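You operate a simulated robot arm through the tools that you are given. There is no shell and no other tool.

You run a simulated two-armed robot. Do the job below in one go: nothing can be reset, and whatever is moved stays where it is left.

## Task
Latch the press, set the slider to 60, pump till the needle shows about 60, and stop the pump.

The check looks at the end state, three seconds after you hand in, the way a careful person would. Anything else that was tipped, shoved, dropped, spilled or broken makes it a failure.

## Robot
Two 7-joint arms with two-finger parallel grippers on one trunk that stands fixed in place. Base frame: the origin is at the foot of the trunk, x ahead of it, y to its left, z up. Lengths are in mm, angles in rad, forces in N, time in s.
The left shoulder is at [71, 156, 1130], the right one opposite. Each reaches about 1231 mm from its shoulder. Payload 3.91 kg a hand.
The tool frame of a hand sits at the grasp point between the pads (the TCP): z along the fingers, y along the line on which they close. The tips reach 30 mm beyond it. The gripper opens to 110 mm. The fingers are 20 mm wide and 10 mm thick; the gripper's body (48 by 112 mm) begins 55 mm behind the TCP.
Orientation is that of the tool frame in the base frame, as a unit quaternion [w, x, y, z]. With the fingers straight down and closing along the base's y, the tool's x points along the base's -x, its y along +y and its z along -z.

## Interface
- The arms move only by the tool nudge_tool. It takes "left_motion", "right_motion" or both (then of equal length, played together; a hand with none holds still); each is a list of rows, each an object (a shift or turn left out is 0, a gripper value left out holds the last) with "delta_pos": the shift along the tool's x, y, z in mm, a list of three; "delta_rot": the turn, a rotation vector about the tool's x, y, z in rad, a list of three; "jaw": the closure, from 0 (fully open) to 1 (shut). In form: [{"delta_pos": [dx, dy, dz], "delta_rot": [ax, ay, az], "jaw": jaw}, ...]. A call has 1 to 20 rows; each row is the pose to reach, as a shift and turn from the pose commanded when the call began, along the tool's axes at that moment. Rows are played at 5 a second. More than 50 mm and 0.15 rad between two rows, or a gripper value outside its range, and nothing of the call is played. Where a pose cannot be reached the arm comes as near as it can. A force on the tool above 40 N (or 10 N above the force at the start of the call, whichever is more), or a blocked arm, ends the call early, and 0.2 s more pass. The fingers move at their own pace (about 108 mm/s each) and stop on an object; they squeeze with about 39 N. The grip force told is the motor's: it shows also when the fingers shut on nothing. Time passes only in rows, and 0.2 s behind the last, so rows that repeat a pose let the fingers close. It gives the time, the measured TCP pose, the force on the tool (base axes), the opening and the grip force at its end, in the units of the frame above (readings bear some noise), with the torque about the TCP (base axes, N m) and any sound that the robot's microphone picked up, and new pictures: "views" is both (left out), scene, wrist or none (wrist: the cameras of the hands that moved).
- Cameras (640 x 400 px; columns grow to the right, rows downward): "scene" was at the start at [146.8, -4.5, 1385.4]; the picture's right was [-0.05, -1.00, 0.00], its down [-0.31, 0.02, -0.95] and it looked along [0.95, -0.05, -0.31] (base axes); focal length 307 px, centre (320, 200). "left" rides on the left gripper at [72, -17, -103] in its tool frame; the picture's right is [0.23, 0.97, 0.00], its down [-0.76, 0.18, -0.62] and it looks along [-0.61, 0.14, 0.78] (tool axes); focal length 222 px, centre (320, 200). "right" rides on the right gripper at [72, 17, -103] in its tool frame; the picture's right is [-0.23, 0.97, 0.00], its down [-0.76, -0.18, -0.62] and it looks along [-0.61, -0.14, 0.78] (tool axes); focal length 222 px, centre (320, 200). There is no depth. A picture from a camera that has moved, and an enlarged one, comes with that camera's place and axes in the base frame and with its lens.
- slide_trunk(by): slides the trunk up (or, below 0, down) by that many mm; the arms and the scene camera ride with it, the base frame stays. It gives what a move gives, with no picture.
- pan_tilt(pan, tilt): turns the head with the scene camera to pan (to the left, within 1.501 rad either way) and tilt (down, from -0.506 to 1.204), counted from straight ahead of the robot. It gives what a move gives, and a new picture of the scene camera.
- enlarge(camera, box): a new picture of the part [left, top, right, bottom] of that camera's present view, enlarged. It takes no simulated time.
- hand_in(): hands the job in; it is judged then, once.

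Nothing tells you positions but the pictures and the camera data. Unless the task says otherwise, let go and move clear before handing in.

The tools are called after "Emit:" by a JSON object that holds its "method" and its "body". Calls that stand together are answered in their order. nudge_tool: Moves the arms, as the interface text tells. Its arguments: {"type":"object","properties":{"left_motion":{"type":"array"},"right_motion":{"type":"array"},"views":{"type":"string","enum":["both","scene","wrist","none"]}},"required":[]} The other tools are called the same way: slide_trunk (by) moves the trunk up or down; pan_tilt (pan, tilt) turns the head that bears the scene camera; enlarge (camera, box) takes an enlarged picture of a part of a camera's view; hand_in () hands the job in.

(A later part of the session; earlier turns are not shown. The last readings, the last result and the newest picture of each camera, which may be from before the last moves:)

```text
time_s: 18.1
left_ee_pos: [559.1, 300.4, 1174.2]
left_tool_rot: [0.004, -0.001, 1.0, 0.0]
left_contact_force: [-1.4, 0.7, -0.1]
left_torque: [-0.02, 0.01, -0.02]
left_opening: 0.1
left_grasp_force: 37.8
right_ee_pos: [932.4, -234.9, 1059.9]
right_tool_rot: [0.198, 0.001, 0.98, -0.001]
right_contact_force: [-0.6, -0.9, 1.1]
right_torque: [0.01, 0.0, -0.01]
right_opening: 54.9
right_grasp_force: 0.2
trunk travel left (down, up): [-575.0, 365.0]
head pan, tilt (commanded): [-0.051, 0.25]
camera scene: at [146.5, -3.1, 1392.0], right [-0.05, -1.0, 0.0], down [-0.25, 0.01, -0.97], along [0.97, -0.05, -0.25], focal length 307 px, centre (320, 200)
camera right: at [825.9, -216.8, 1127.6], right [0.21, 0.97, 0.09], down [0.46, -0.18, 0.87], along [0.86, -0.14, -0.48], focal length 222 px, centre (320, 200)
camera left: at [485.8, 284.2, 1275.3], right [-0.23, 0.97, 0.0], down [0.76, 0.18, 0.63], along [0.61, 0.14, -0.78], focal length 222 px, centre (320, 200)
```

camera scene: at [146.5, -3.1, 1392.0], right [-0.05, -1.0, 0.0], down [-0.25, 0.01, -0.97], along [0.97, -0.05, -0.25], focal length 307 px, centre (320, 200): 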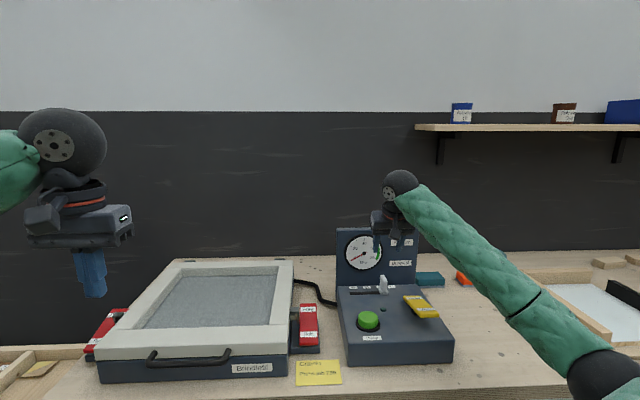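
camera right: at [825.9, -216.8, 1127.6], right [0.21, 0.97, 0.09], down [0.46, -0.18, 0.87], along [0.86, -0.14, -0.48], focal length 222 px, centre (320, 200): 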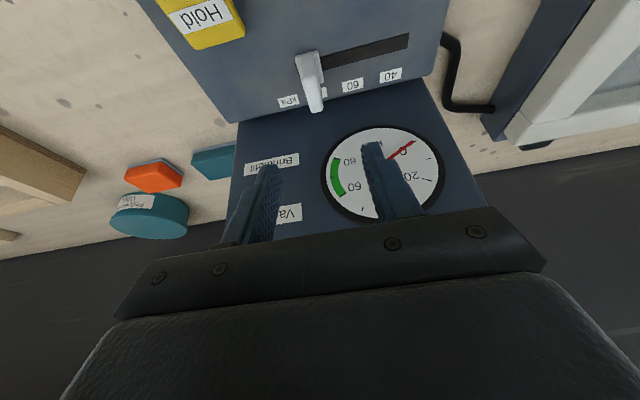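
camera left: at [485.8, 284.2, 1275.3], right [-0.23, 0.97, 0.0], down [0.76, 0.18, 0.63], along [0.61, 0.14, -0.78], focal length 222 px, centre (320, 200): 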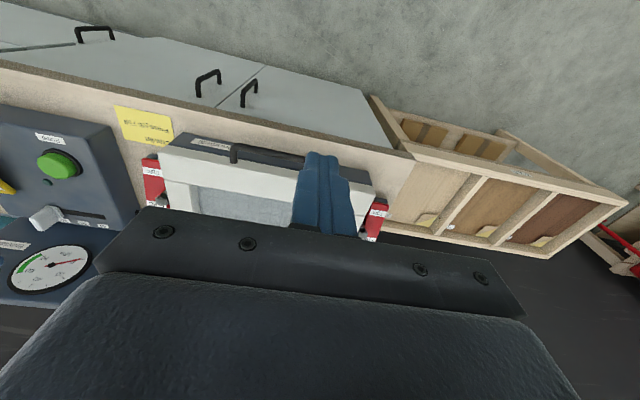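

Emit:
{"method": "enlarge", "body": {"camera": "right", "box": [240, 20, 440, 140]}}

Emit:
{"method": "enlarge", "body": {"camera": "scene", "box": [335, 265, 435, 325]}}

Emit:
{"method": "enlarge", "body": {"camera": "left", "box": [0, 190, 130, 310]}}

```text
3.20 times, centred on (340, 80) of right
camera zoom: at [825.9, -216.8, 1127.6], right [0.21, 0.97, 0.09], down [0.46, -0.18, 0.87], along [0.86, -0.14, -0.48], focal length 711 px, centre (256, 584)
```

zoom: 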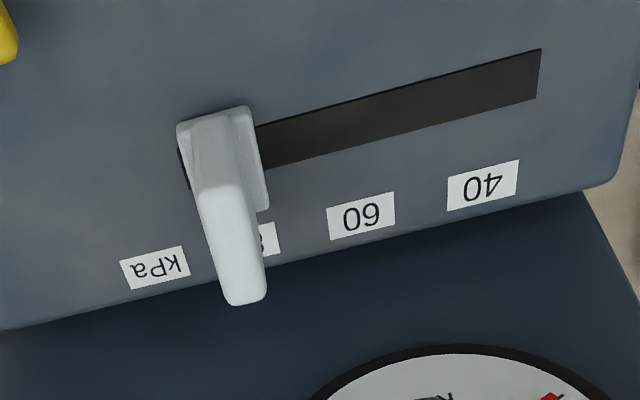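

```text
6.40 times, centred on (385, 295) of scene
camera zoom: at [146.5, -3.1, 1392.0], right [-0.05, -1.0, 0.0], down [-0.25, 0.01, -0.97], along [0.97, -0.05, -0.25], focal length 1962 px, centre (-96, -408)
```

zoom: 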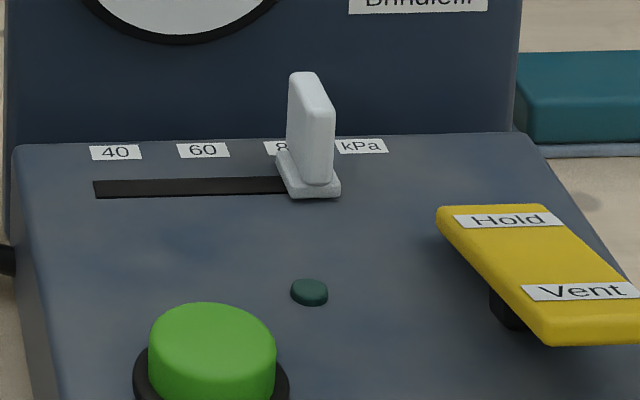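

```text
3.33 times, centred on (65, 250) of left
camera zoom: at [485.8, 284.2, 1275.3], right [-0.23, 0.97, 0.0], down [0.76, 0.18, 0.63], along [0.61, 0.14, -0.78], focal length 740 px, centre (1170, 33)
```

zoom: 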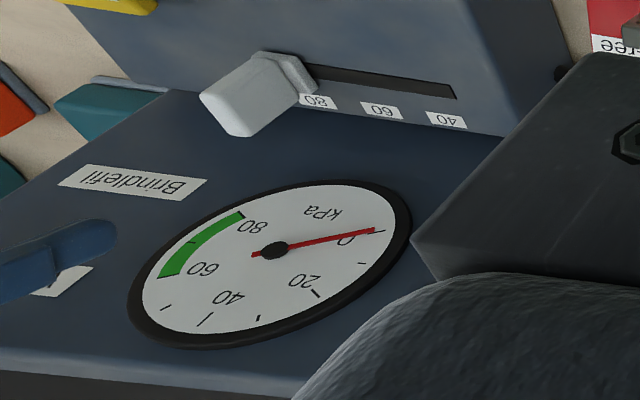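

The knob is a thin paddle (about 14 mm wide in y) centred at y ≈ -235, right on 80. The 40-to-60 label spacing is 43 mm, so 60 sits at y ≈ -192. I'll lower the open fingers around it, stopping above its base plate.

Emit:
{"method": "nudge_tool", "body": {"right_motion": [{"delta_pos": [5, 0, 32], "jaw": 0.5}, {"delta_pos": [10, 0, 64], "jaw": 0.5}, {"delta_pos": [16, 0, 96], "jaw": 0.5}, {"delta_pos": [21, 0, 126], "jaw": 0.5}, {"delta_pos": [21, 0, 126], "jaw": 0.5}]}}

```text
time_s: 19.3
left_ee_pos: [559.3, 300.4, 1174.7]
left_tool_rot: [0.004, -0.001, 1.0, -0.002]
left_contact_force: [0.4, -0.1, 0.5]
left_torque: [0.0, -0.01, -0.01]
left_opening: 0.0
left_grasp_force: 37.9
right_ee_pos: [963.8, -238.0, 935.0]
right_tool_rot: [0.199, 0.0, 0.98, 0.0]
right_contact_force: [-0.7, -0.3, -0.9]
right_torque: [-0.01, -0.01, -0.02]
right_opening: 55.1
right_grasp_force: 0.0
trunk travel left (down, up): [-575.0, 365.0]
head pan, tilt (commanded): [-0.051, 0.25]
camera scene: at [146.7, -4.0, 1392.0], right [-0.05, -1.0, 0.0], down [-0.25, 0.01, -0.97], along [0.97, -0.05, -0.25], focal length 307 px, centre (320, 200)
camera right: at [856.8, -221.3, 1002.4], right [0.21, 0.97, 0.09], down [0.46, -0.18, 0.87], along [0.86, -0.14, -0.48], focal length 222 px, centre (320, 200)
```

scene: 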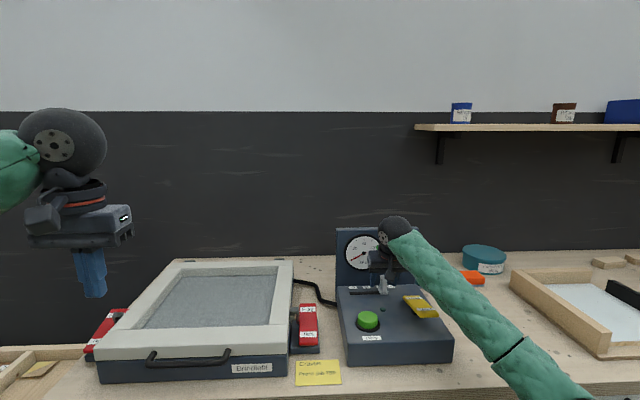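
right: 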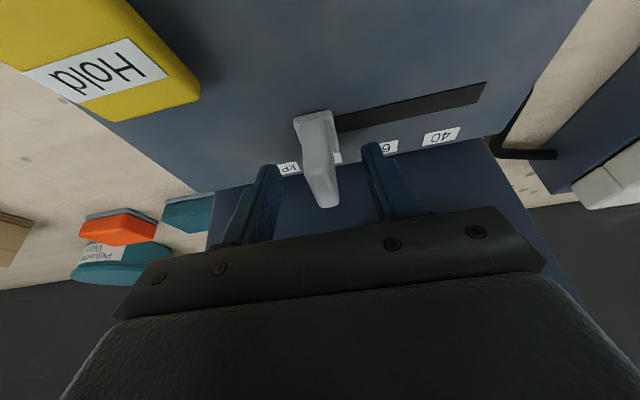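

The fingers straddle the knob with nothing touching. Closing gently now.

Emit:
{"method": "nudge_tool", "body": {"right_motion": [{"jaw": 0.75}, {"jaw": 0.85}, {"jaw": 1}, {"jaw": 1}]}}

```text
time_s: 20.3
left_ee_pos: [558.2, 301.3, 1172.7]
left_tool_rot: [0.004, -0.002, 1.0, -0.001]
left_contact_force: [-0.6, 0.5, -0.5]
left_torque: [0.01, 0.0, 0.0]
left_opening: 0.2
left_grasp_force: 37.5
right_ee_pos: [963.8, -236.9, 935.0]
right_tool_rot: [0.199, -0.001, 0.98, 0.0]
right_contact_force: [-2.6, 12.9, -2.9]
right_torque: [0.24, -0.3, -0.18]
right_opening: 13.8
right_grasp_force: 45.0
trunk travel left (down, up): [-575.0, 365.0]
head pan, tilt (commanded): [-0.051, 0.25]
camera scene: at [147.1, -2.9, 1391.9], right [-0.05, -1.0, 0.0], down [-0.25, 0.01, -0.97], along [0.97, -0.05, -0.25], focal length 307 px, centre (320, 200)
camera right: at [857.0, -219.2, 1002.1], right [0.21, 0.97, 0.09], down [0.46, -0.18, 0.87], along [0.86, -0.14, -0.48], focal length 222 px, centre (320, 200)
```

scene: 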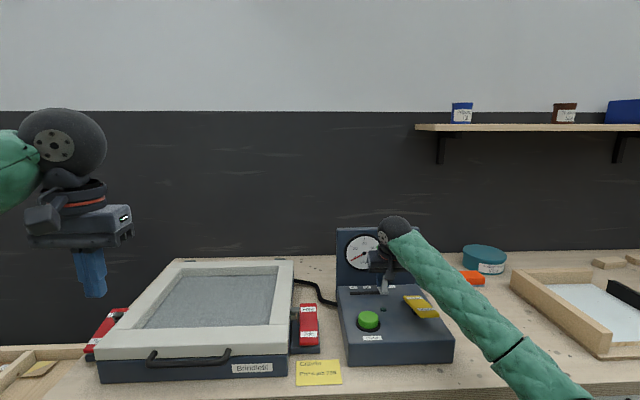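
right: 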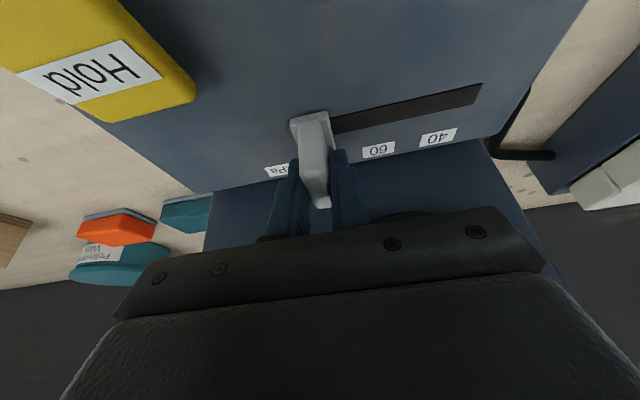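

The paddle is gripped (13.8 mm wide). I'll slide it 44 mm toward +y, to the 60 mark.

Emit:
{"method": "nudge_tool", "body": {"right_motion": [{"delta_pos": [0, 8, 0]}, {"delta_pos": [0, 16, 0]}, {"delta_pos": [0, 24, 0]}, {"delta_pos": [0, 32, 0]}, {"delta_pos": [0, 39, 0]}, {"delta_pos": [0, 44, 0]}, {"delta_pos": [0, 44, 0]}]}}

```text
time_s: 21.9
left_ee_pos: [560.0, 300.1, 1174.5]
left_tool_rot: [0.003, -0.001, 1.0, -0.001]
left_contact_force: [-0.7, 0.8, -0.4]
left_torque: [0.02, -0.03, 0.0]
left_opening: 0.2
left_grasp_force: 38.1
right_ee_pos: [964.6, -194.9, 933.6]
right_tool_rot: [0.198, -0.001, 0.98, 0.0]
right_contact_force: [14.1, 0.4, 1.6]
right_torque: [0.03, -1.49, -0.03]
right_opening: 14.0
right_grasp_force: 44.9
trunk travel left (down, up): [-575.0, 365.0]
head pan, tilt (commanded): [-0.051, 0.25]
camera scene: at [148.1, -4.0, 1391.8], right [-0.05, -1.0, 0.0], down [-0.25, 0.01, -0.97], along [0.97, -0.05, -0.25], focal length 307 px, centre (320, 200)
camera right: at [857.0, -176.7, 1002.1], right [0.21, 0.97, 0.09], down [0.46, -0.18, 0.87], along [0.86, -0.14, -0.48], focal length 222 px, centre (320, 200)
```

scene: 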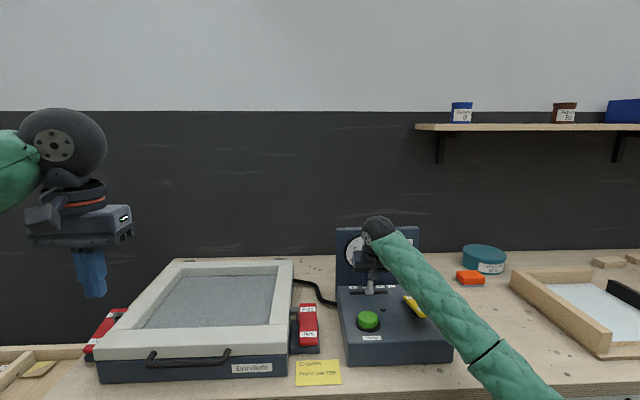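
right: 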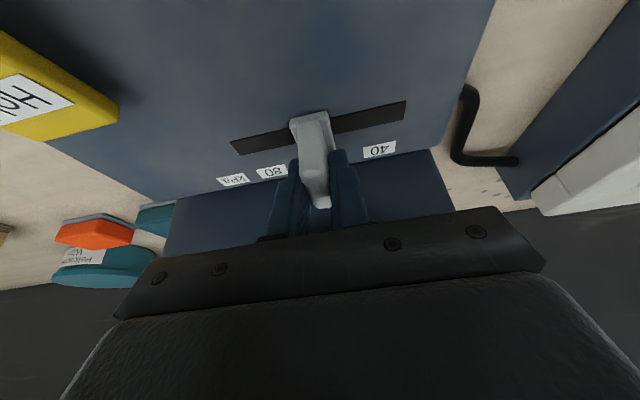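

Emit:
{"method": "enlarge", "body": {"camera": "right", "box": [210, 80, 430, 210]}}

Emit:
{"method": "enlarge", "body": {"camera": "scene", "box": [335, 265, 435, 325]}}

Emit:
{"method": "enlarge", "body": {"camera": "left", "box": [0, 190, 130, 310]}}

```text
2.91 times, centred on (320, 145) of right
camera zoom: at [857.0, -176.7, 1002.1], right [0.21, 0.97, 0.09], down [0.46, -0.18, 0.87], along [0.86, -0.14, -0.48], focal length 646 px, centre (320, 360)
```

zoom: 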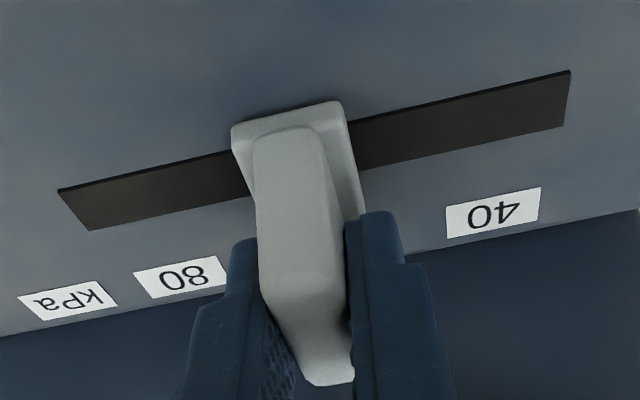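

```text
6.40 times, centred on (385, 295) of scene
camera zoom: at [148.1, -4.0, 1391.8], right [-0.05, -1.0, 0.0], down [-0.25, 0.01, -0.97], along [0.97, -0.05, -0.25], focal length 1962 px, centre (-96, -408)
```

zoom: 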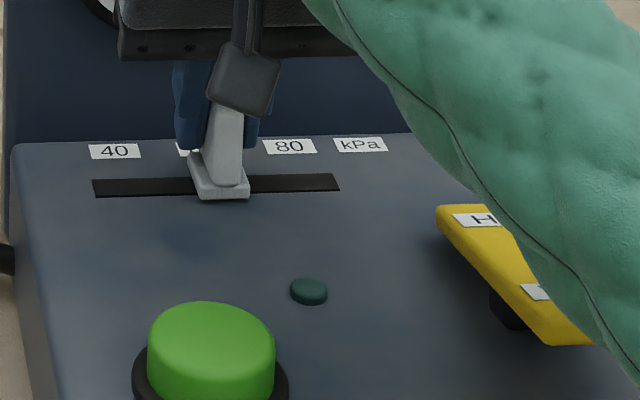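

```text
3.33 times, centred on (65, 250) of left
camera zoom: at [487.3, 283.2, 1275.0], right [-0.23, 0.97, 0.0], down [0.76, 0.18, 0.63], along [0.61, 0.14, -0.78], focal length 740 px, centre (1170, 33)
```

zoom: 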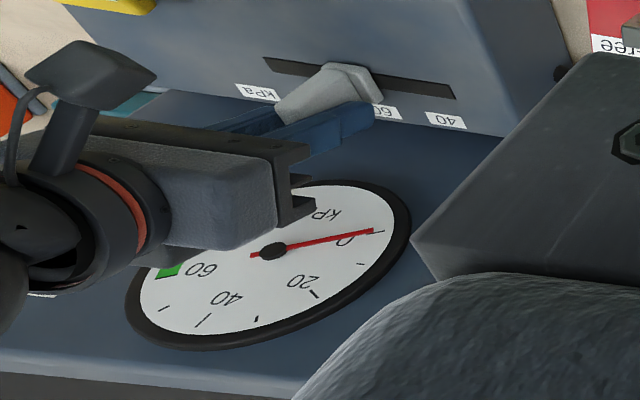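

The slider sits within about 1–2 mm of the 60 mark, slightly toward 80. I'll shift it another 1.5 mm, release, and back off along the fingers for an unobstructed check.

Emit:
{"method": "nudge_tool", "body": {"right_motion": [{"delta_pos": [0, 1.5, 0]}, {"delta_pos": [0, 1.5, 0]}], "views": "none"}}

Emit:
{"method": "nudge_tool", "body": {"right_motion": [{"jaw": 0.8}, {"jaw": 0.5}, {"jaw": 0.5}, {"delta_pos": [0, 0, -40], "jaw": 0.5}, {"delta_pos": [0, 0, -80], "jaw": 0.5}, {"delta_pos": [0, 0, -120], "jaw": 0.5}, {"delta_pos": [0, -45, -130], "jaw": 0.5}, {"delta_pos": [0, -90, -130], "jaw": 0.5}, {"delta_pos": [0, -120, -130], "jaw": 0.5}]}}

```text
time_s: 22.5
left_ee_pos: [561.5, 299.7, 1173.5]
left_tool_rot: [0.003, -0.001, 1.0, 0.0]
left_contact_force: [0.9, -0.7, -0.5]
left_torque: [0.02, 0.03, 0.01]
left_opening: 0.0
left_grasp_force: 38.2
right_ee_pos: [964.1, -192.8, 933.6]
right_tool_rot: [0.198, -0.001, 0.98, 0.0]
right_contact_force: [23.6, -1.7, 8.8]
right_torque: [0.06, 0.75, 0.06]
right_opening: 14.1
right_grasp_force: 44.9
trunk travel left (down, up): [-575.0, 365.0]
head pan, tilt (commanded): [-0.051, 0.25]
```

```text
time_s: 24.5
left_ee_pos: [558.7, 300.2, 1174.7]
left_tool_rot: [0.004, -0.002, 1.0, 0.0]
left_contact_force: [0.1, -1.2, 0.6]
left_torque: [0.02, -0.02, -0.02]
left_opening: 0.2
left_grasp_force: 37.6
right_ee_pos: [915.4, -311.9, 1055.8]
right_tool_rot: [0.198, -0.001, 0.98, 0.001]
right_contact_force: [-0.1, -0.2, 0.4]
right_torque: [-0.01, 0.0, 0.01]
right_opening: 55.1
right_grasp_force: 0.1
trunk travel left (down, up): [-575.0, 365.0]
head pan, tilt (commanded): [-0.051, 0.25]
camera scene: at [147.0, -4.7, 1391.9], right [-0.05, -1.0, 0.0], down [-0.25, 0.01, -0.97], along [0.97, -0.05, -0.25], focal length 307 px, centre (320, 200)
camera right: at [807.5, -294.7, 1122.5], right [0.21, 0.97, 0.09], down [0.46, -0.18, 0.87], along [0.86, -0.14, -0.48], focal length 222 px, centre (320, 200)
```

scene: 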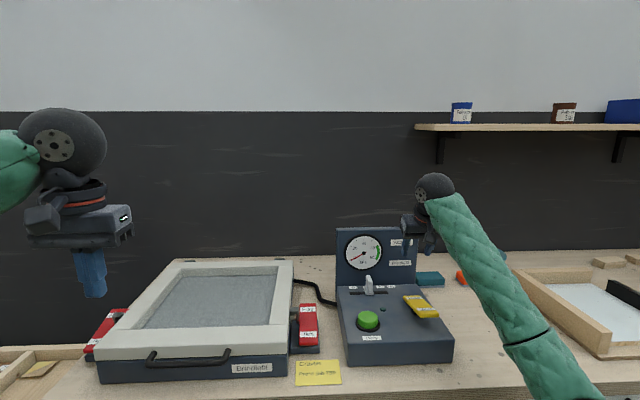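
right: 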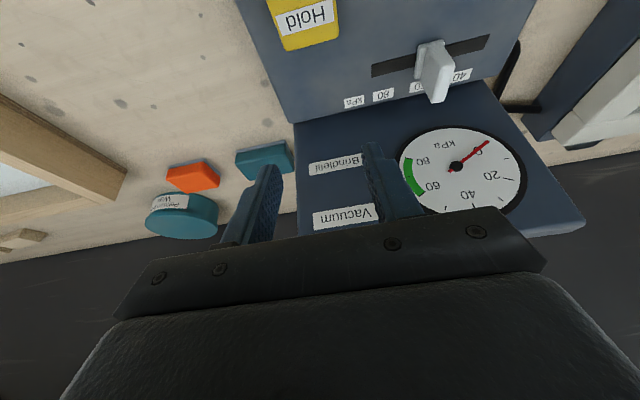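

Emit:
{"method": "enlarge", "body": {"camera": "scene", "box": [338, 270, 418, 310]}}

Emit:
{"method": "enlarge", "body": {"camera": "right", "box": [340, 20, 520, 120]}}

Emit:
{"method": "enlarge", "body": {"camera": "scene", "box": [335, 225, 455, 345]}}

```text
8.00 times, centred on (378, 290) of scene
camera zoom: at [147.0, -4.7, 1391.9], right [-0.05, -1.0, 0.0], down [-0.25, 0.01, -0.97], along [0.97, -0.05, -0.25], focal length 2452 px, centre (-144, -520)
```

zoom: 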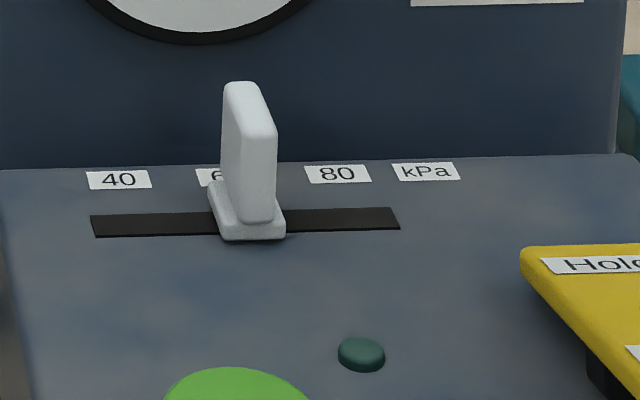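

```text
3.56 times, centred on (430, 70) of right
camera zoom: at [807.5, -294.7, 1122.5], right [0.21, 0.97, 0.09], down [0.46, -0.18, 0.87], along [0.86, -0.14, -0.48], focal length 790 px, centre (-71, 662)
```

zoom: 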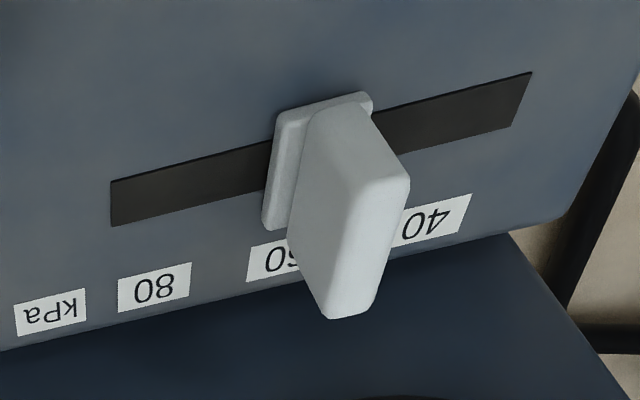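

```text
3.33 times, centred on (395, 285) of scene
camera zoom: at [147.0, -4.7, 1391.9], right [-0.05, -1.0, 0.0], down [-0.25, 0.01, -0.97], along [0.97, -0.05, -0.25], focal length 1022 px, centre (70, -83)
```

zoom: 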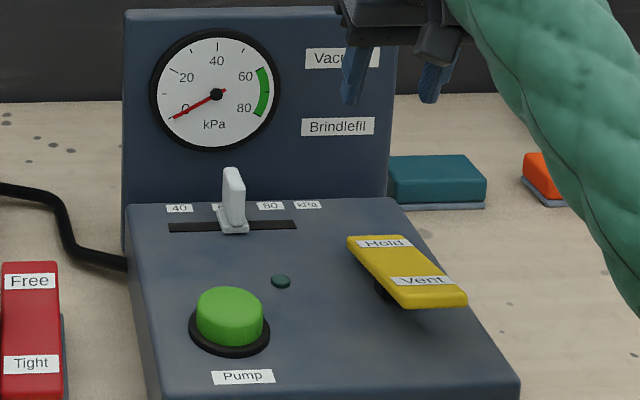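

The slider reads 60 to within about half a unit. Next is the pump button at about (815, -158), cap top near z = 916: I'll bring the right hand, closed and vertical, above it.

Emit:
{"method": "nudge_tool", "body": {"right_motion": [{"delta_pos": [18.4, 31, -7.8], "delta_rot": [0, 0.1, 0], "jaw": 1}, {"delta_pos": [36.8, 62, -15.6], "delta_rot": [0, 0.2, 0], "jaw": 1}, {"delta_pos": [55.3, 92, -23.3], "delta_rot": [0, 0.3, 0], "jaw": 1}, {"delta_pos": [73.7, 123, -31.1], "delta_rot": [0, 0.4, 0], "jaw": 1}, {"delta_pos": [92.1, 154, -38.9], "delta_rot": [0, 0.4, 0], "jaw": 1}, {"delta_pos": [105, 154, -8.5], "delta_rot": [0, 0.4, 0], "jaw": 1}, {"delta_pos": [117.8, 154, 21.9], "delta_rot": [0, 0.4, 0], "jaw": 1}, {"delta_pos": [117.8, 154, 21.9], "delta_rot": [0, 0.4, 0], "jaw": 1}]}}

```text
time_s: 26.3
left_ee_pos: [559.2, 299.7, 1173.2]
left_tool_rot: [0.004, -0.001, 1.0, -0.001]
left_contact_force: [-0.6, -0.7, 0.6]
left_torque: [-0.01, -0.01, 0.03]
left_opening: 0.3
left_grasp_force: 37.5
right_ee_pos: [813.3, -157.2, 988.6]
right_tool_rot: [0.0, 0.0, 1.0, 0.0]
right_contact_force: [-0.1, 0.4, -0.8]
right_torque: [-0.02, -0.02, -0.01]
right_opening: 0.1
right_grasp_force: 37.4
trunk travel left (down, up): [-575.0, 365.0]
head pan, tilt (commanded): [-0.051, 0.25]
camera scene: at [146.8, -4.1, 1392.0], right [-0.05, -1.0, 0.0], down [-0.25, 0.01, -0.97], along [0.97, -0.05, -0.25], focal length 307 px, centre (320, 200)
camera right: at [741.3, -140.7, 1092.9], right [0.23, 0.97, 0.0], down [0.76, -0.18, 0.62], along [0.61, -0.14, -0.78], focal length 222 px, centre (320, 200)
```

scene: 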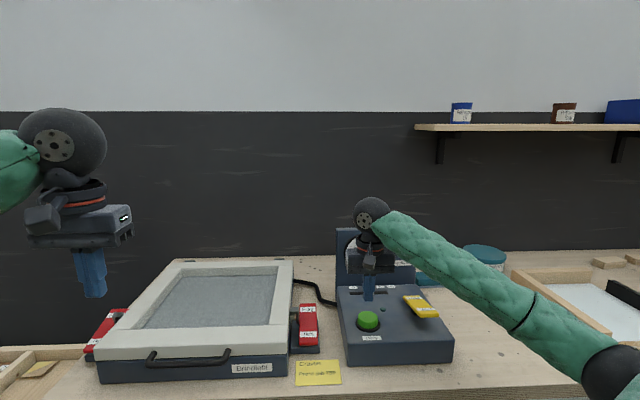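
right: 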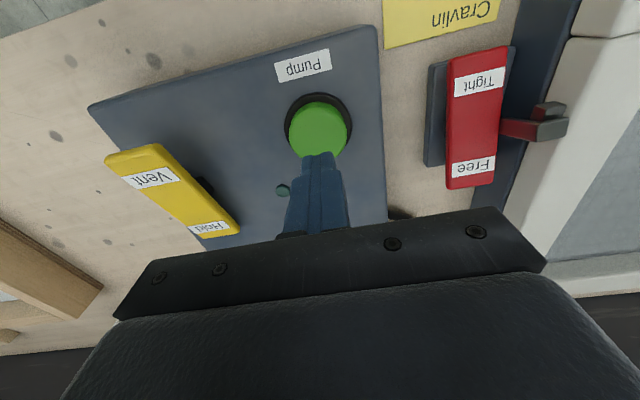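

The fingertips are centred over the button, about 42 mm above its cap. I'll lower to just short of contact first, then press in small steps.

Emit:
{"method": "nudge_tool", "body": {"right_motion": [{"delta_pos": [2, -1, 20]}, {"delta_pos": [2, -1, 34]}, {"delta_pos": [2, -1, 34]}], "views": "wrist"}}

Emit:
{"method": "enlarge", "body": {"camera": "left", "box": [0, 130, 160, 310]}}

Emit:
{"method": "enlarge", "body": {"camera": "scene", "box": [330, 270, 410, 340]}}

```text
time_s: 27.1
left_ee_pos: [558.4, 299.0, 1173.1]
left_tool_rot: [0.003, -0.001, 1.0, -0.001]
left_contact_force: [-0.3, 0.4, 0.2]
left_torque: [-0.01, 0.0, 0.0]
left_opening: 0.0
left_grasp_force: 37.6
right_ee_pos: [813.1, -158.1, 953.1]
right_tool_rot: [0.0, 0.0, 1.0, 0.0]
right_contact_force: [1.0, -0.4, -0.3]
right_torque: [0.02, 0.0, 0.0]
right_opening: 0.1
right_grasp_force: 37.5
trunk travel left (down, up): [-575.0, 365.0]
head pan, tilt (commanded): [-0.051, 0.25]
camera right: at [739.4, -141.1, 1058.0], right [0.23, 0.97, 0.0], down [0.76, -0.18, 0.62], along [0.61, -0.14, -0.78], focal length 222 px, centre (320, 200)
```

right: 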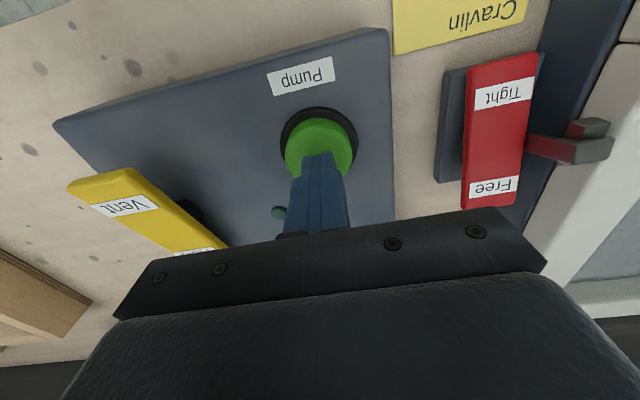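

```text
2.22 times, centred on (80, 220) of left
camera zoom: at [486.3, 283.1, 1275.4], right [-0.23, 0.97, 0.0], down [0.76, 0.18, 0.63], along [0.61, 0.14, -0.78], focal length 494 px, centre (853, 156)
```

zoom: 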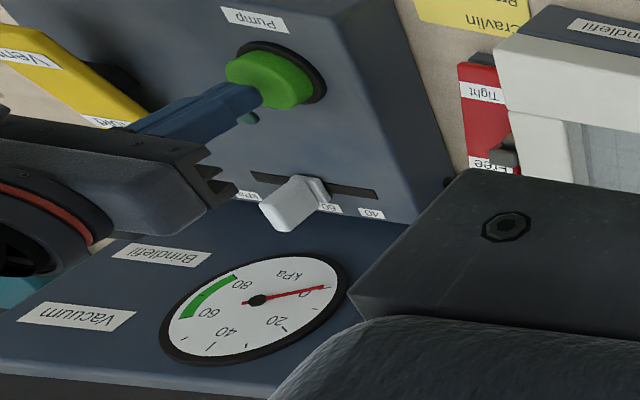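

```text
5.71 times, centred on (370, 305) of scene
camera zoom: at [146.9, -4.1, 1392.0], right [-0.05, -1.0, 0.0], down [-0.25, 0.01, -0.97], along [0.97, -0.05, -0.25], focal length 1752 px, centre (34, -400)
```

zoom: 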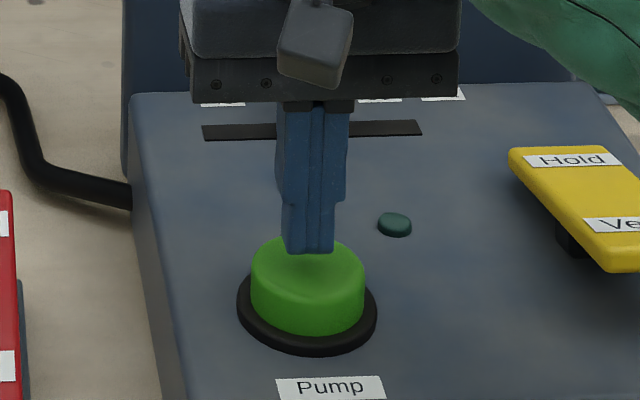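

The tip is about 7 mm above the cap, and the left camera sees the button, lamp and gauge together. Pressing now, in small steps.

Emit:
{"method": "nudge_tool", "body": {"right_motion": [{"delta_pos": [0, 0, 7]}, {"delta_pos": [0, 0, 11]}, {"delta_pos": [0, 0, 15]}], "views": "none"}}

Emit:
{"method": "enlarge", "body": {"camera": "left", "box": [0, 130, 160, 310]}}

```text
time_s: 27.9
left_ee_pos: [558.2, 300.9, 1174.3]
left_tool_rot: [0.003, -0.001, 1.0, -0.001]
left_contact_force: [0.0, 0.0, -0.3]
left_torque: [-0.01, -0.02, 0.01]
left_opening: 0.0
left_grasp_force: 37.6
right_ee_pos: [811.1, -158.8, 938.8]
right_tool_rot: [0.001, 0.0, 1.0, 0.001]
right_contact_force: [0.7, -0.8, 2.7]
right_torque: [0.01, -0.01, 0.05]
right_opening: 0.1
right_grasp_force: 37.5
trunk travel left (down, up): [-575.0, 365.0]
head pan, tilt (commanded): [-0.051, 0.25]
```

```text
2.22 times, centred on (80, 220) of left
camera zoom: at [486.3, 283.0, 1275.4], right [-0.23, 0.97, 0.0], down [0.76, 0.18, 0.63], along [0.61, 0.14, -0.78], focal length 494 px, centre (853, 156)
```

zoom: 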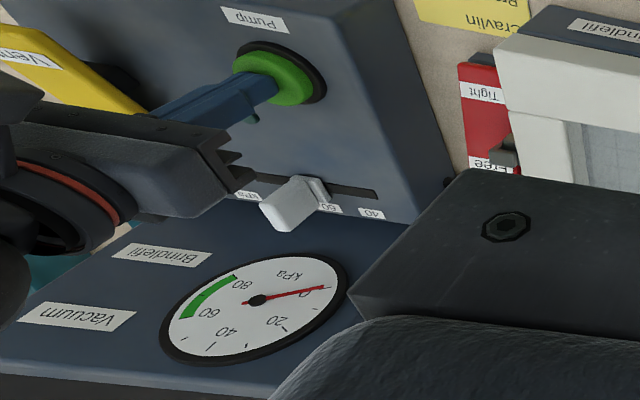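

The tip is touching with about 3 N and the button is partly down, with no sound yet. I'll press a little further.

Emit:
{"method": "nudge_tool", "body": {"right_motion": [{"delta_pos": [0, 0, 4]}, {"delta_pos": [0, 0, 7]}], "views": "none"}}

Emit:
{"method": "enlarge", "body": {"camera": "left", "box": [0, 130, 160, 310]}}

```text
time_s: 28.5
left_ee_pos: [559.4, 301.2, 1173.1]
left_tool_rot: [0.003, -0.001, 1.0, -0.001]
left_contact_force: [-0.4, 0.5, 0.2]
left_torque: [0.03, -0.02, -0.01]
left_opening: 0.0
left_grasp_force: 37.9
right_ee_pos: [810.3, -159.3, 932.7]
right_tool_rot: [-0.001, -0.001, 1.0, 0.0]
right_contact_force: [1.1, -0.5, 5.0]
right_torque: [-0.02, -0.03, 0.03]
right_opening: 0.0
right_grasp_force: 37.7
trunk travel left (down, up): [-575.0, 365.0]
head pan, tilt (commanded): [-0.051, 0.25]
heard: click
```

```text
2.22 times, centred on (80, 220) of left
camera zoom: at [486.2, 283.2, 1275.4], right [-0.23, 0.97, 0.0], down [0.76, 0.18, 0.63], along [0.61, 0.14, -0.78], focal length 494 px, centre (853, 156)
```

zoom: 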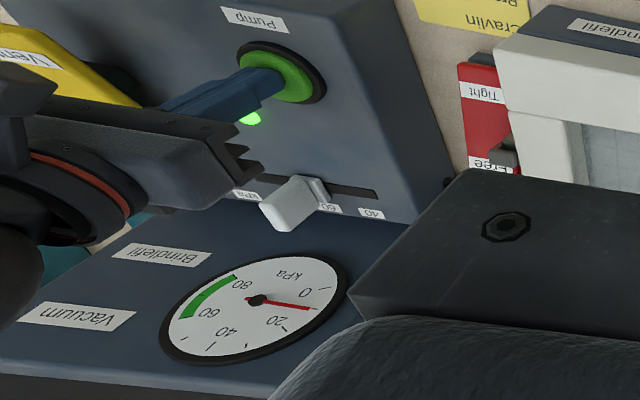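

It clicked, the lamp is green and the needle is climbing (about 10). I'll lift just off the button so it can reset, then check the rate.

Emit:
{"method": "nudge_tool", "body": {"right_motion": [{"delta_pos": [0, 0, -14]}], "views": "none"}}

Emit:
{"method": "enlarge", "body": {"camera": "left", "box": [0, 130, 160, 310]}}

```text
time_s: 28.9
left_ee_pos: [558.8, 300.7, 1173.6]
left_tool_rot: [0.004, -0.001, 1.0, -0.002]
left_contact_force: [0.6, 0.6, -0.1]
left_torque: [-0.03, 0.03, 0.0]
left_opening: 0.0
left_grasp_force: 37.2
right_ee_pos: [810.1, -158.4, 945.9]
right_tool_rot: [0.0, 0.0, 1.0, 0.0]
right_contact_force: [-0.3, 0.0, 0.4]
right_torque: [-0.01, 0.0, -0.02]
right_opening: 0.0
right_grasp_force: 37.7
trunk travel left (down, up): [-575.0, 365.0]
head pan, tilt (commanded): [-0.051, 0.25]
```

```text
2.22 times, centred on (80, 220) of left
camera zoom: at [486.3, 283.3, 1275.2], right [-0.23, 0.97, 0.0], down [0.76, 0.18, 0.63], along [0.61, 0.14, -0.78], focal length 494 px, centre (853, 156)
```

zoom: 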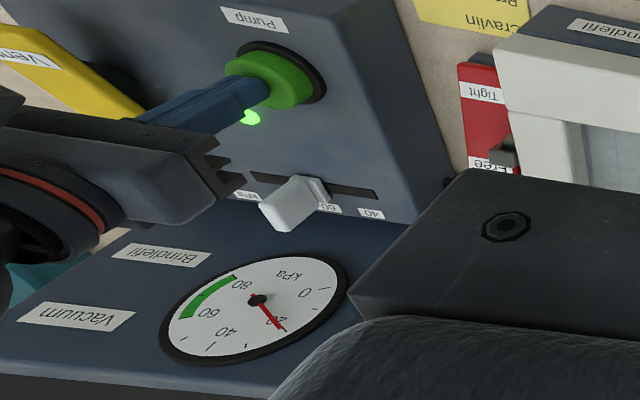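

Emit:
{"method": "nudge_tool", "body": {"right_motion": [{"delta_pos": [0, 0, 0]}], "views": "none"}}

Emit:
{"method": "enlarge", "body": {"camera": "left", "box": [30, 230, 105, 300]}}

```text
time_s: 29.3
left_ee_pos: [560.2, 299.9, 1173.0]
left_tool_rot: [0.004, 0.0, 1.0, -0.001]
left_contact_force: [-0.2, 0.0, -1.0]
left_torque: [0.02, 0.0, 0.0]
left_opening: 0.1
left_grasp_force: 37.4
right_ee_pos: [810.8, -158.1, 946.9]
right_tool_rot: [0.0, 0.0, 1.0, 0.0]
right_contact_force: [-0.1, 0.7, -0.3]
right_torque: [0.01, -0.02, -0.02]
right_opening: 0.0
right_grasp_force: 37.7
trunk travel left (down, up): [-575.0, 365.0]
head pan, tilt (commanded): [-0.051, 0.25]
```

```text
5.71 times, centred on (68, 265) of left
camera zoom: at [486.4, 283.2, 1275.3], right [-0.23, 0.97, 0.0], down [0.76, 0.18, 0.63], along [0.61, 0.14, -0.78], focal length 1269 px, centre (1763, -171)
```

zoom: 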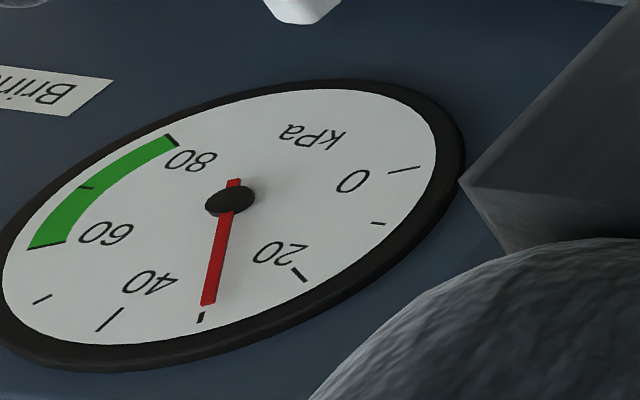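

The needle reads about 30 at 29.3 s and is slowing slightly. I'll keep checking in short waits.

Emit:
{"method": "nudge_tool", "body": {"right_motion": [{"delta_pos": [0, 0, 0]}], "views": "none"}}

Emit:
{"method": "enlarge", "body": {"camera": "left", "box": [30, 230, 105, 300]}}

```text
time_s: 29.7
left_ee_pos: [558.5, 300.0, 1174.3]
left_tool_rot: [0.003, -0.001, 1.0, -0.002]
left_contact_force: [0.2, -0.2, 0.3]
left_torque: [-0.01, 0.04, -0.02]
left_opening: 0.0
left_grasp_force: 37.6
right_ee_pos: [809.4, -160.0, 946.4]
right_tool_rot: [0.0, 0.0, 1.0, 0.001]
right_contact_force: [0.9, 0.0, 0.3]
right_torque: [0.01, 0.03, 0.0]
right_opening: 0.0
right_grasp_force: 37.4
trunk travel left (down, up): [-575.0, 365.0]
head pan, tilt (commanded): [-0.051, 0.25]
```

```text
5.71 times, centred on (68, 265) of left
camera zoom: at [486.4, 283.1, 1275.3], right [-0.23, 0.97, 0.0], down [0.76, 0.18, 0.63], along [0.61, 0.14, -0.78], focal length 1269 px, centre (1763, -171)
```

zoom: 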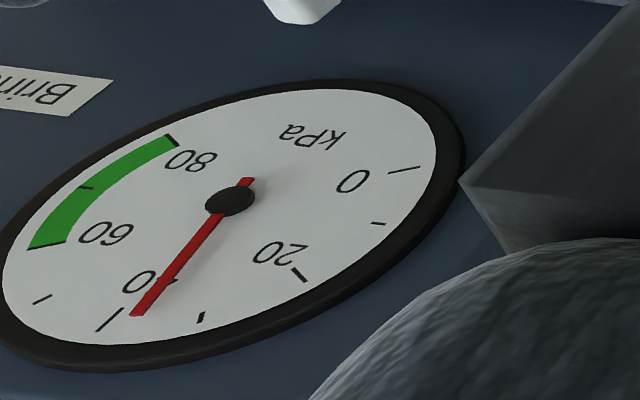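

Emit:
{"method": "nudge_tool", "body": {"right_motion": [{"delta_pos": [0, 0, 0]}], "views": "none"}}

Emit:
{"method": "enlarge", "body": {"camera": "left", "box": [30, 230, 105, 300]}}

```text
time_s: 30.1
left_ee_pos: [558.4, 300.1, 1173.9]
left_tool_rot: [0.004, -0.001, 1.0, 0.0]
left_contact_force: [0.2, 0.2, -0.5]
left_torque: [0.01, -0.03, -0.02]
left_opening: 0.1
left_grasp_force: 37.5
right_ee_pos: [810.7, -159.4, 945.8]
right_tool_rot: [0.0, 0.0, 1.0, 0.0]
right_contact_force: [0.9, -0.3, -1.3]
right_torque: [0.02, -0.01, -0.02]
right_opening: 0.1
right_grasp_force: 37.8
trunk travel left (down, up): [-575.0, 365.0]
head pan, tilt (commanded): [-0.051, 0.25]
```

```text
5.71 times, centred on (68, 265) of left
camera zoom: at [486.4, 283.1, 1275.3], right [-0.23, 0.97, 0.0], down [0.76, 0.18, 0.63], along [0.61, 0.14, -0.78], focal length 1269 px, centre (1763, -171)
```

zoom: 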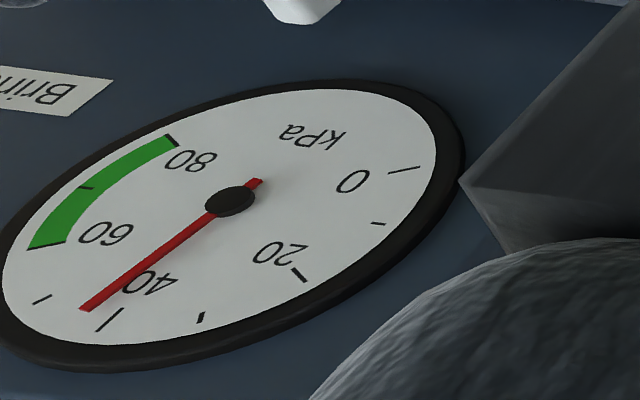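

Emit:
{"method": "nudge_tool", "body": {"right_motion": [{"delta_pos": [0, 0, 0]}], "views": "none"}}

Emit:
{"method": "enlarge", "body": {"camera": "left", "box": [30, 230, 105, 300]}}

```text
time_s: 30.5
left_ee_pos: [558.4, 300.5, 1174.1]
left_tool_rot: [0.003, -0.001, 1.0, -0.001]
left_contact_force: [0.5, 0.0, 0.3]
left_torque: [-0.01, 0.01, -0.02]
left_opening: 0.0
left_grasp_force: 38.0
right_ee_pos: [810.0, -160.0, 947.1]
right_tool_rot: [0.0, -0.001, 1.0, 0.0]
right_contact_force: [-0.2, 0.2, 0.1]
right_torque: [0.02, 0.02, -0.01]
right_opening: 0.4
right_grasp_force: 37.8
trunk travel left (down, up): [-575.0, 365.0]
head pan, tilt (commanded): [-0.051, 0.25]
```

```text
5.71 times, centred on (68, 265) of left
camera zoom: at [486.4, 283.1, 1275.3], right [-0.23, 0.97, 0.0], down [0.76, 0.18, 0.63], along [0.61, 0.14, -0.78], focal length 1269 px, centre (1763, -171)
```

zoom: 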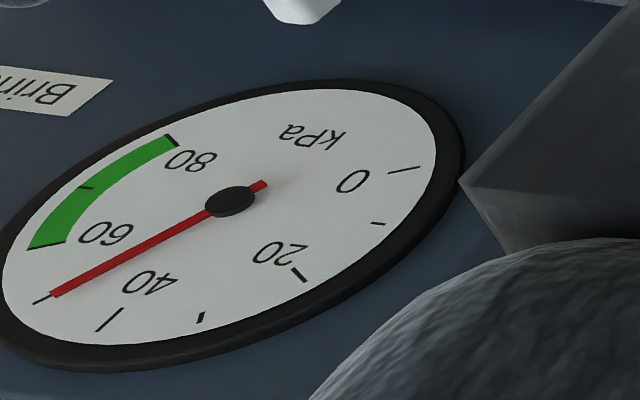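

Emit:
{"method": "nudge_tool", "body": {"right_motion": [{"delta_pos": [0, 0, 0]}], "views": "none"}}

Emit:
{"method": "enlarge", "body": {"camera": "left", "box": [30, 230, 105, 300]}}

```text
time_s: 30.9
left_ee_pos: [558.7, 299.6, 1173.8]
left_tool_rot: [0.004, 0.0, 1.0, -0.001]
left_contact_force: [1.2, 0.9, 0.6]
left_torque: [0.01, 0.03, -0.01]
left_opening: 0.0
left_grasp_force: 37.9
right_ee_pos: [810.0, -159.1, 946.2]
right_tool_rot: [0.0, 0.0, 1.0, 0.0]
right_contact_force: [0.1, -0.2, -0.6]
right_torque: [0.01, 0.02, 0.0]
right_opening: 0.0
right_grasp_force: 37.6
trunk travel left (down, up): [-575.0, 365.0]
head pan, tilt (commanded): [-0.051, 0.25]
```

```text
5.71 times, centred on (68, 265) of left
camera zoom: at [486.4, 283.1, 1275.3], right [-0.23, 0.97, 0.0], down [0.76, 0.18, 0.63], along [0.61, 0.14, -0.78], focal length 1269 px, centre (1763, -171)
```

zoom: 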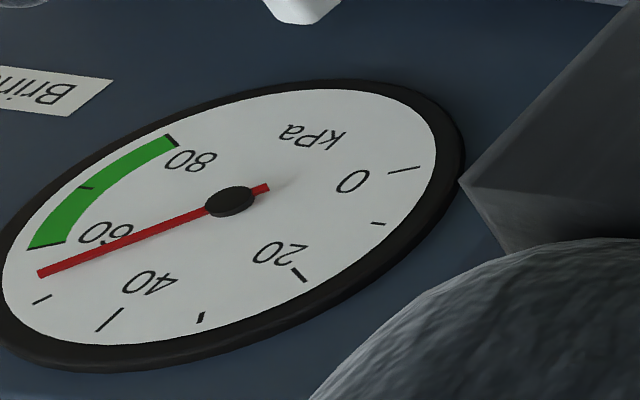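

The needle is at about 55 and climbing roughly 5 per 0.4 s. A two-row press should click in about 0.4 s, near 60, so I'm pressing the stop now.

Emit:
{"method": "nudge_tool", "body": {"right_motion": [{"delta_pos": [0, 0, 3]}, {"delta_pos": [0, 0, 16]}], "views": "none"}}

Emit:
{"method": "enlarge", "body": {"camera": "left", "box": [0, 130, 160, 310]}}

Emit:
{"method": "enlarge", "body": {"camera": "left", "box": [30, 230, 105, 300]}}

```text
time_s: 31.5
left_ee_pos: [558.7, 300.4, 1173.0]
left_tool_rot: [0.004, -0.002, 1.0, -0.002]
left_contact_force: [-0.2, -0.2, -0.2]
left_torque: [0.04, 0.01, 0.0]
left_opening: 0.0
left_grasp_force: 38.5
right_ee_pos: [810.5, -159.4, 931.0]
right_tool_rot: [0.0, -0.001, 1.0, 0.0]
right_contact_force: [0.6, 1.6, 5.2]
right_torque: [0.07, -0.04, 0.04]
right_opening: 0.0
right_grasp_force: 37.4
trunk travel left (down, up): [-575.0, 365.0]
head pan, tilt (commanded): [-0.051, 0.25]
heard: click
```

```text
2.22 times, centred on (80, 220) of left
camera zoom: at [486.0, 283.3, 1275.6], right [-0.23, 0.97, 0.0], down [0.76, 0.18, 0.63], along [0.61, 0.14, -0.78], focal length 494 px, centre (853, 156)
```

zoom: 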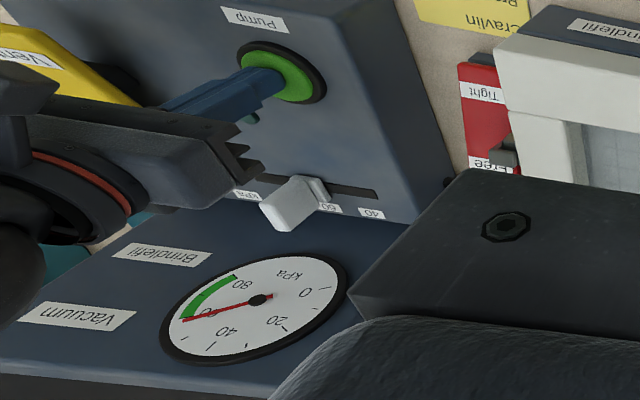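

```text
5.71 times, centred on (68, 265) of left
camera zoom: at [486.0, 283.3, 1275.6], right [-0.23, 0.97, 0.0], down [0.76, 0.18, 0.63], along [0.61, 0.14, -0.78], focal length 1269 px, centre (1763, -171)
```

zoom: 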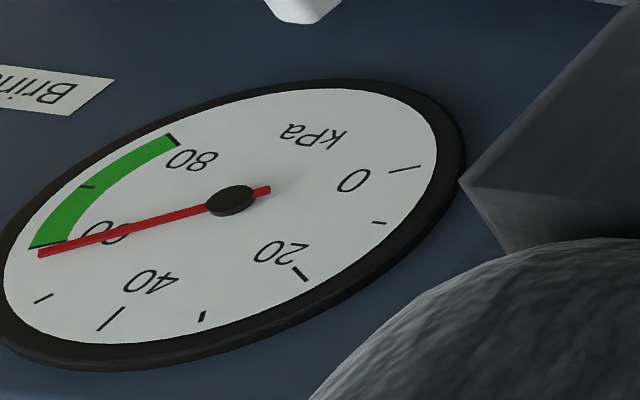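

It clicked, the lamp is off, and the needle sits right around 59–60. I'll lift the right hand well clear and watch whether the reading holds.

Emit:
{"method": "nudge_tool", "body": {"right_motion": [{"delta_pos": [0, 0, -18]}, {"delta_pos": [0, 0, -55]}, {"delta_pos": [0, 0, -100]}, {"delta_pos": [0, 0, -145]}], "views": "none"}}

Emit:
{"method": "enlarge", "body": {"camera": "left", "box": [30, 230, 105, 300]}}

Emit:
{"method": "enlarge", "body": {"camera": "left", "box": [0, 130, 160, 310]}}

```text
time_s: 32.5
left_ee_pos: [557.7, 300.2, 1174.5]
left_tool_rot: [0.004, 0.0, 1.0, -0.001]
left_contact_force: [0.0, -0.5, 0.6]
left_torque: [0.0, 0.03, 0.03]
left_opening: 0.0
left_grasp_force: 37.8
right_ee_pos: [809.1, -159.2, 1076.4]
right_tool_rot: [0.0, 0.0, 1.0, -0.001]
right_contact_force: [-0.9, 0.0, 0.6]
right_torque: [-0.03, 0.01, -0.01]
right_opening: 0.0
right_grasp_force: 37.6
trunk travel left (down, up): [-575.0, 365.0]
head pan, tilt (commanded): [-0.051, 0.25]
```

```text
5.71 times, centred on (68, 265) of left
camera zoom: at [485.3, 283.7, 1275.5], right [-0.23, 0.97, 0.0], down [0.76, 0.18, 0.63], along [0.61, 0.14, -0.78], focal length 1269 px, centre (1763, -171)
```

zoom: 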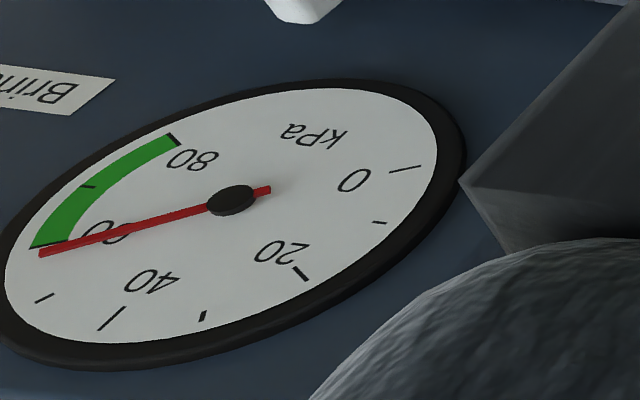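

```text
2.22 times, centred on (80, 220) of left
camera zoom: at [485.3, 283.7, 1275.5], right [-0.23, 0.97, 0.0], down [0.76, 0.18, 0.63], along [0.61, 0.14, -0.78], focal length 494 px, centre (853, 156)
```

zoom: 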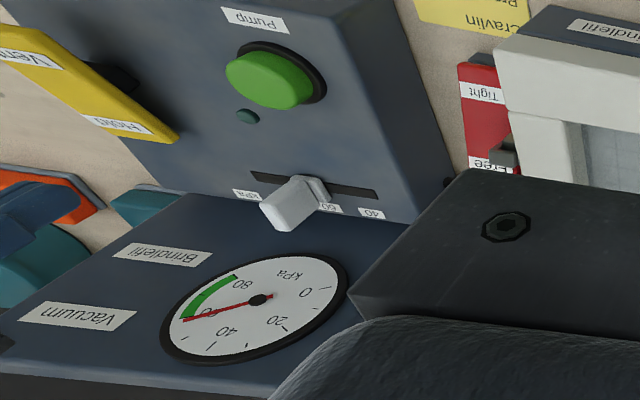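

The reading holds and the lamp is off. I'll back the right hand away to its side, which also lets a few seconds pass, and then check everything from the scene camera.

Emit:
{"method": "nudge_tool", "body": {"right_motion": [{"delta_pos": [20, -15, -30]}, {"delta_pos": [45, -40, -60]}, {"delta_pos": [70, -70, -80]}, {"delta_pos": [95, -100, -90]}, {"delta_pos": [120, -130, -100]}, {"delta_pos": [145, -160, -100]}, {"delta_pos": [170, -190, -100]}, {"delta_pos": [195, -215, -100]}, {"delta_pos": [215, -235, -100]}, {"delta_pos": [215, -235, -100], "jaw": 0.3}, {"delta_pos": [215, -235, -100], "jaw": 0}, {"delta_pos": [215, -235, -100], "jaw": 0}], "views": "scene"}}

Emit:
{"method": "enlarge", "body": {"camera": "scene", "box": [335, 225, 455, 345]}}

Emit:
{"method": "enlarge", "body": {"camera": "left", "box": [30, 230, 105, 300]}}

Emit:
{"method": "enlarge", "body": {"camera": "scene", "box": [80, 240, 350, 390]}}

Emit:
{"method": "enlarge", "body": {"camera": "scene", "box": [338, 228, 390, 270]}}

```text
time_s: 35.1
left_ee_pos: [558.6, 300.5, 1173.9]
left_tool_rot: [0.003, -0.001, 1.0, -0.002]
left_contact_force: [0.4, -0.3, -0.2]
left_torque: [0.03, -0.03, -0.01]
left_opening: 0.0
left_grasp_force: 38.3
right_ee_pos: [592.8, -394.4, 1174.2]
right_tool_rot: [0.0, 0.0, 1.0, 0.0]
right_contact_force: [-0.3, -0.4, 1.2]
right_torque: [0.04, -0.01, -0.02]
right_opening: 110.0
right_grasp_force: 0.1
trunk travel left (down, up): [-575.0, 365.0]
head pan, tilt (commanded): [-0.051, 0.25]
camera scene: at [147.1, -4.1, 1391.9], right [-0.05, -1.0, 0.0], down [-0.25, 0.01, -0.97], along [0.97, -0.05, -0.25], focal length 307 px, centre (320, 200)
```

scene: 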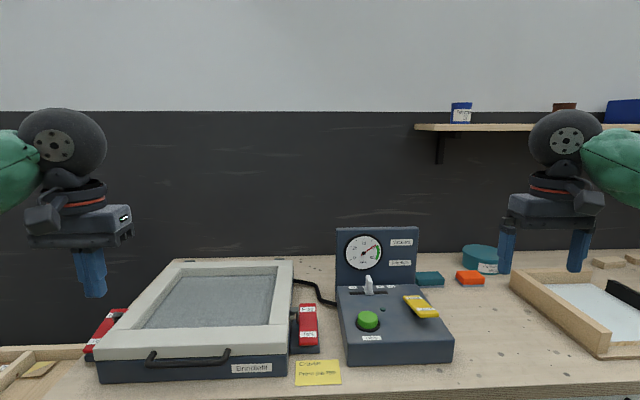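

```text
3.33 times, centred on (395, 285) of scene
camera zoom: at [147.1, -4.1, 1391.9], right [-0.05, -1.0, 0.0], down [-0.25, 0.01, -0.97], along [0.97, -0.05, -0.25], focal length 1022 px, centre (70, -83)
```

zoom: 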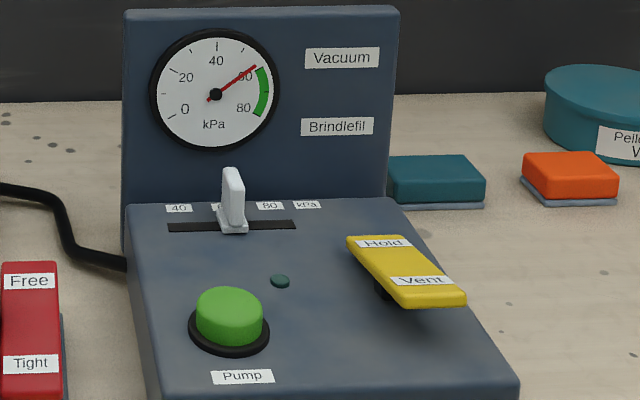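

```text
5.71 times, centred on (68, 265) of left
camera zoom: at [486.5, 283.0, 1275.3], right [-0.23, 0.97, 0.0], down [0.76, 0.18, 0.63], along [0.61, 0.14, -0.78], focal length 1269 px, centre (1763, -171)
```

zoom: 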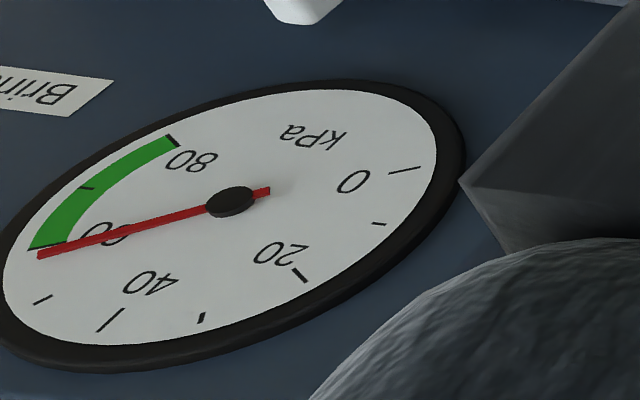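

```text
2.37 times, centred on (215, 315) of scene
camera zoom: at [147.1, -4.1, 1391.9], right [-0.05, -1.0, 0.0], down [-0.25, 0.01, -0.97], along [0.97, -0.05, -0.25], focal length 727 px, centre (569, -73)
```

zoom: 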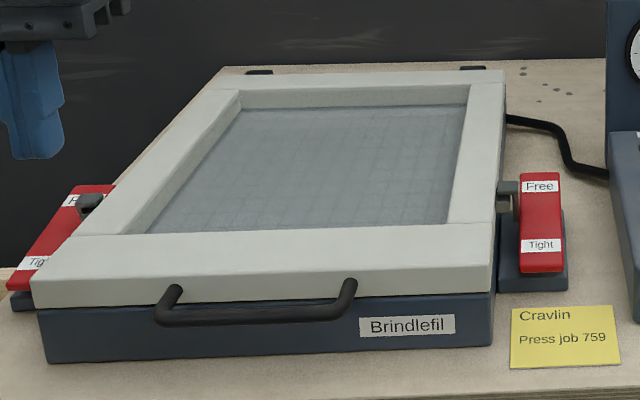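

```text
9.52 times, centred on (364, 249) of scene
camera zoom: at [147.1, -4.1, 1391.9], right [-0.05, -1.0, 0.0], down [-0.25, 0.01, -0.97], along [0.97, -0.05, -0.25], focal length 2920 px, centre (-99, -267)
```

zoom: 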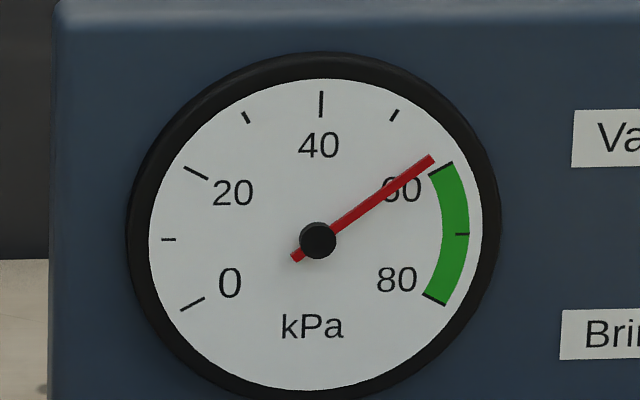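

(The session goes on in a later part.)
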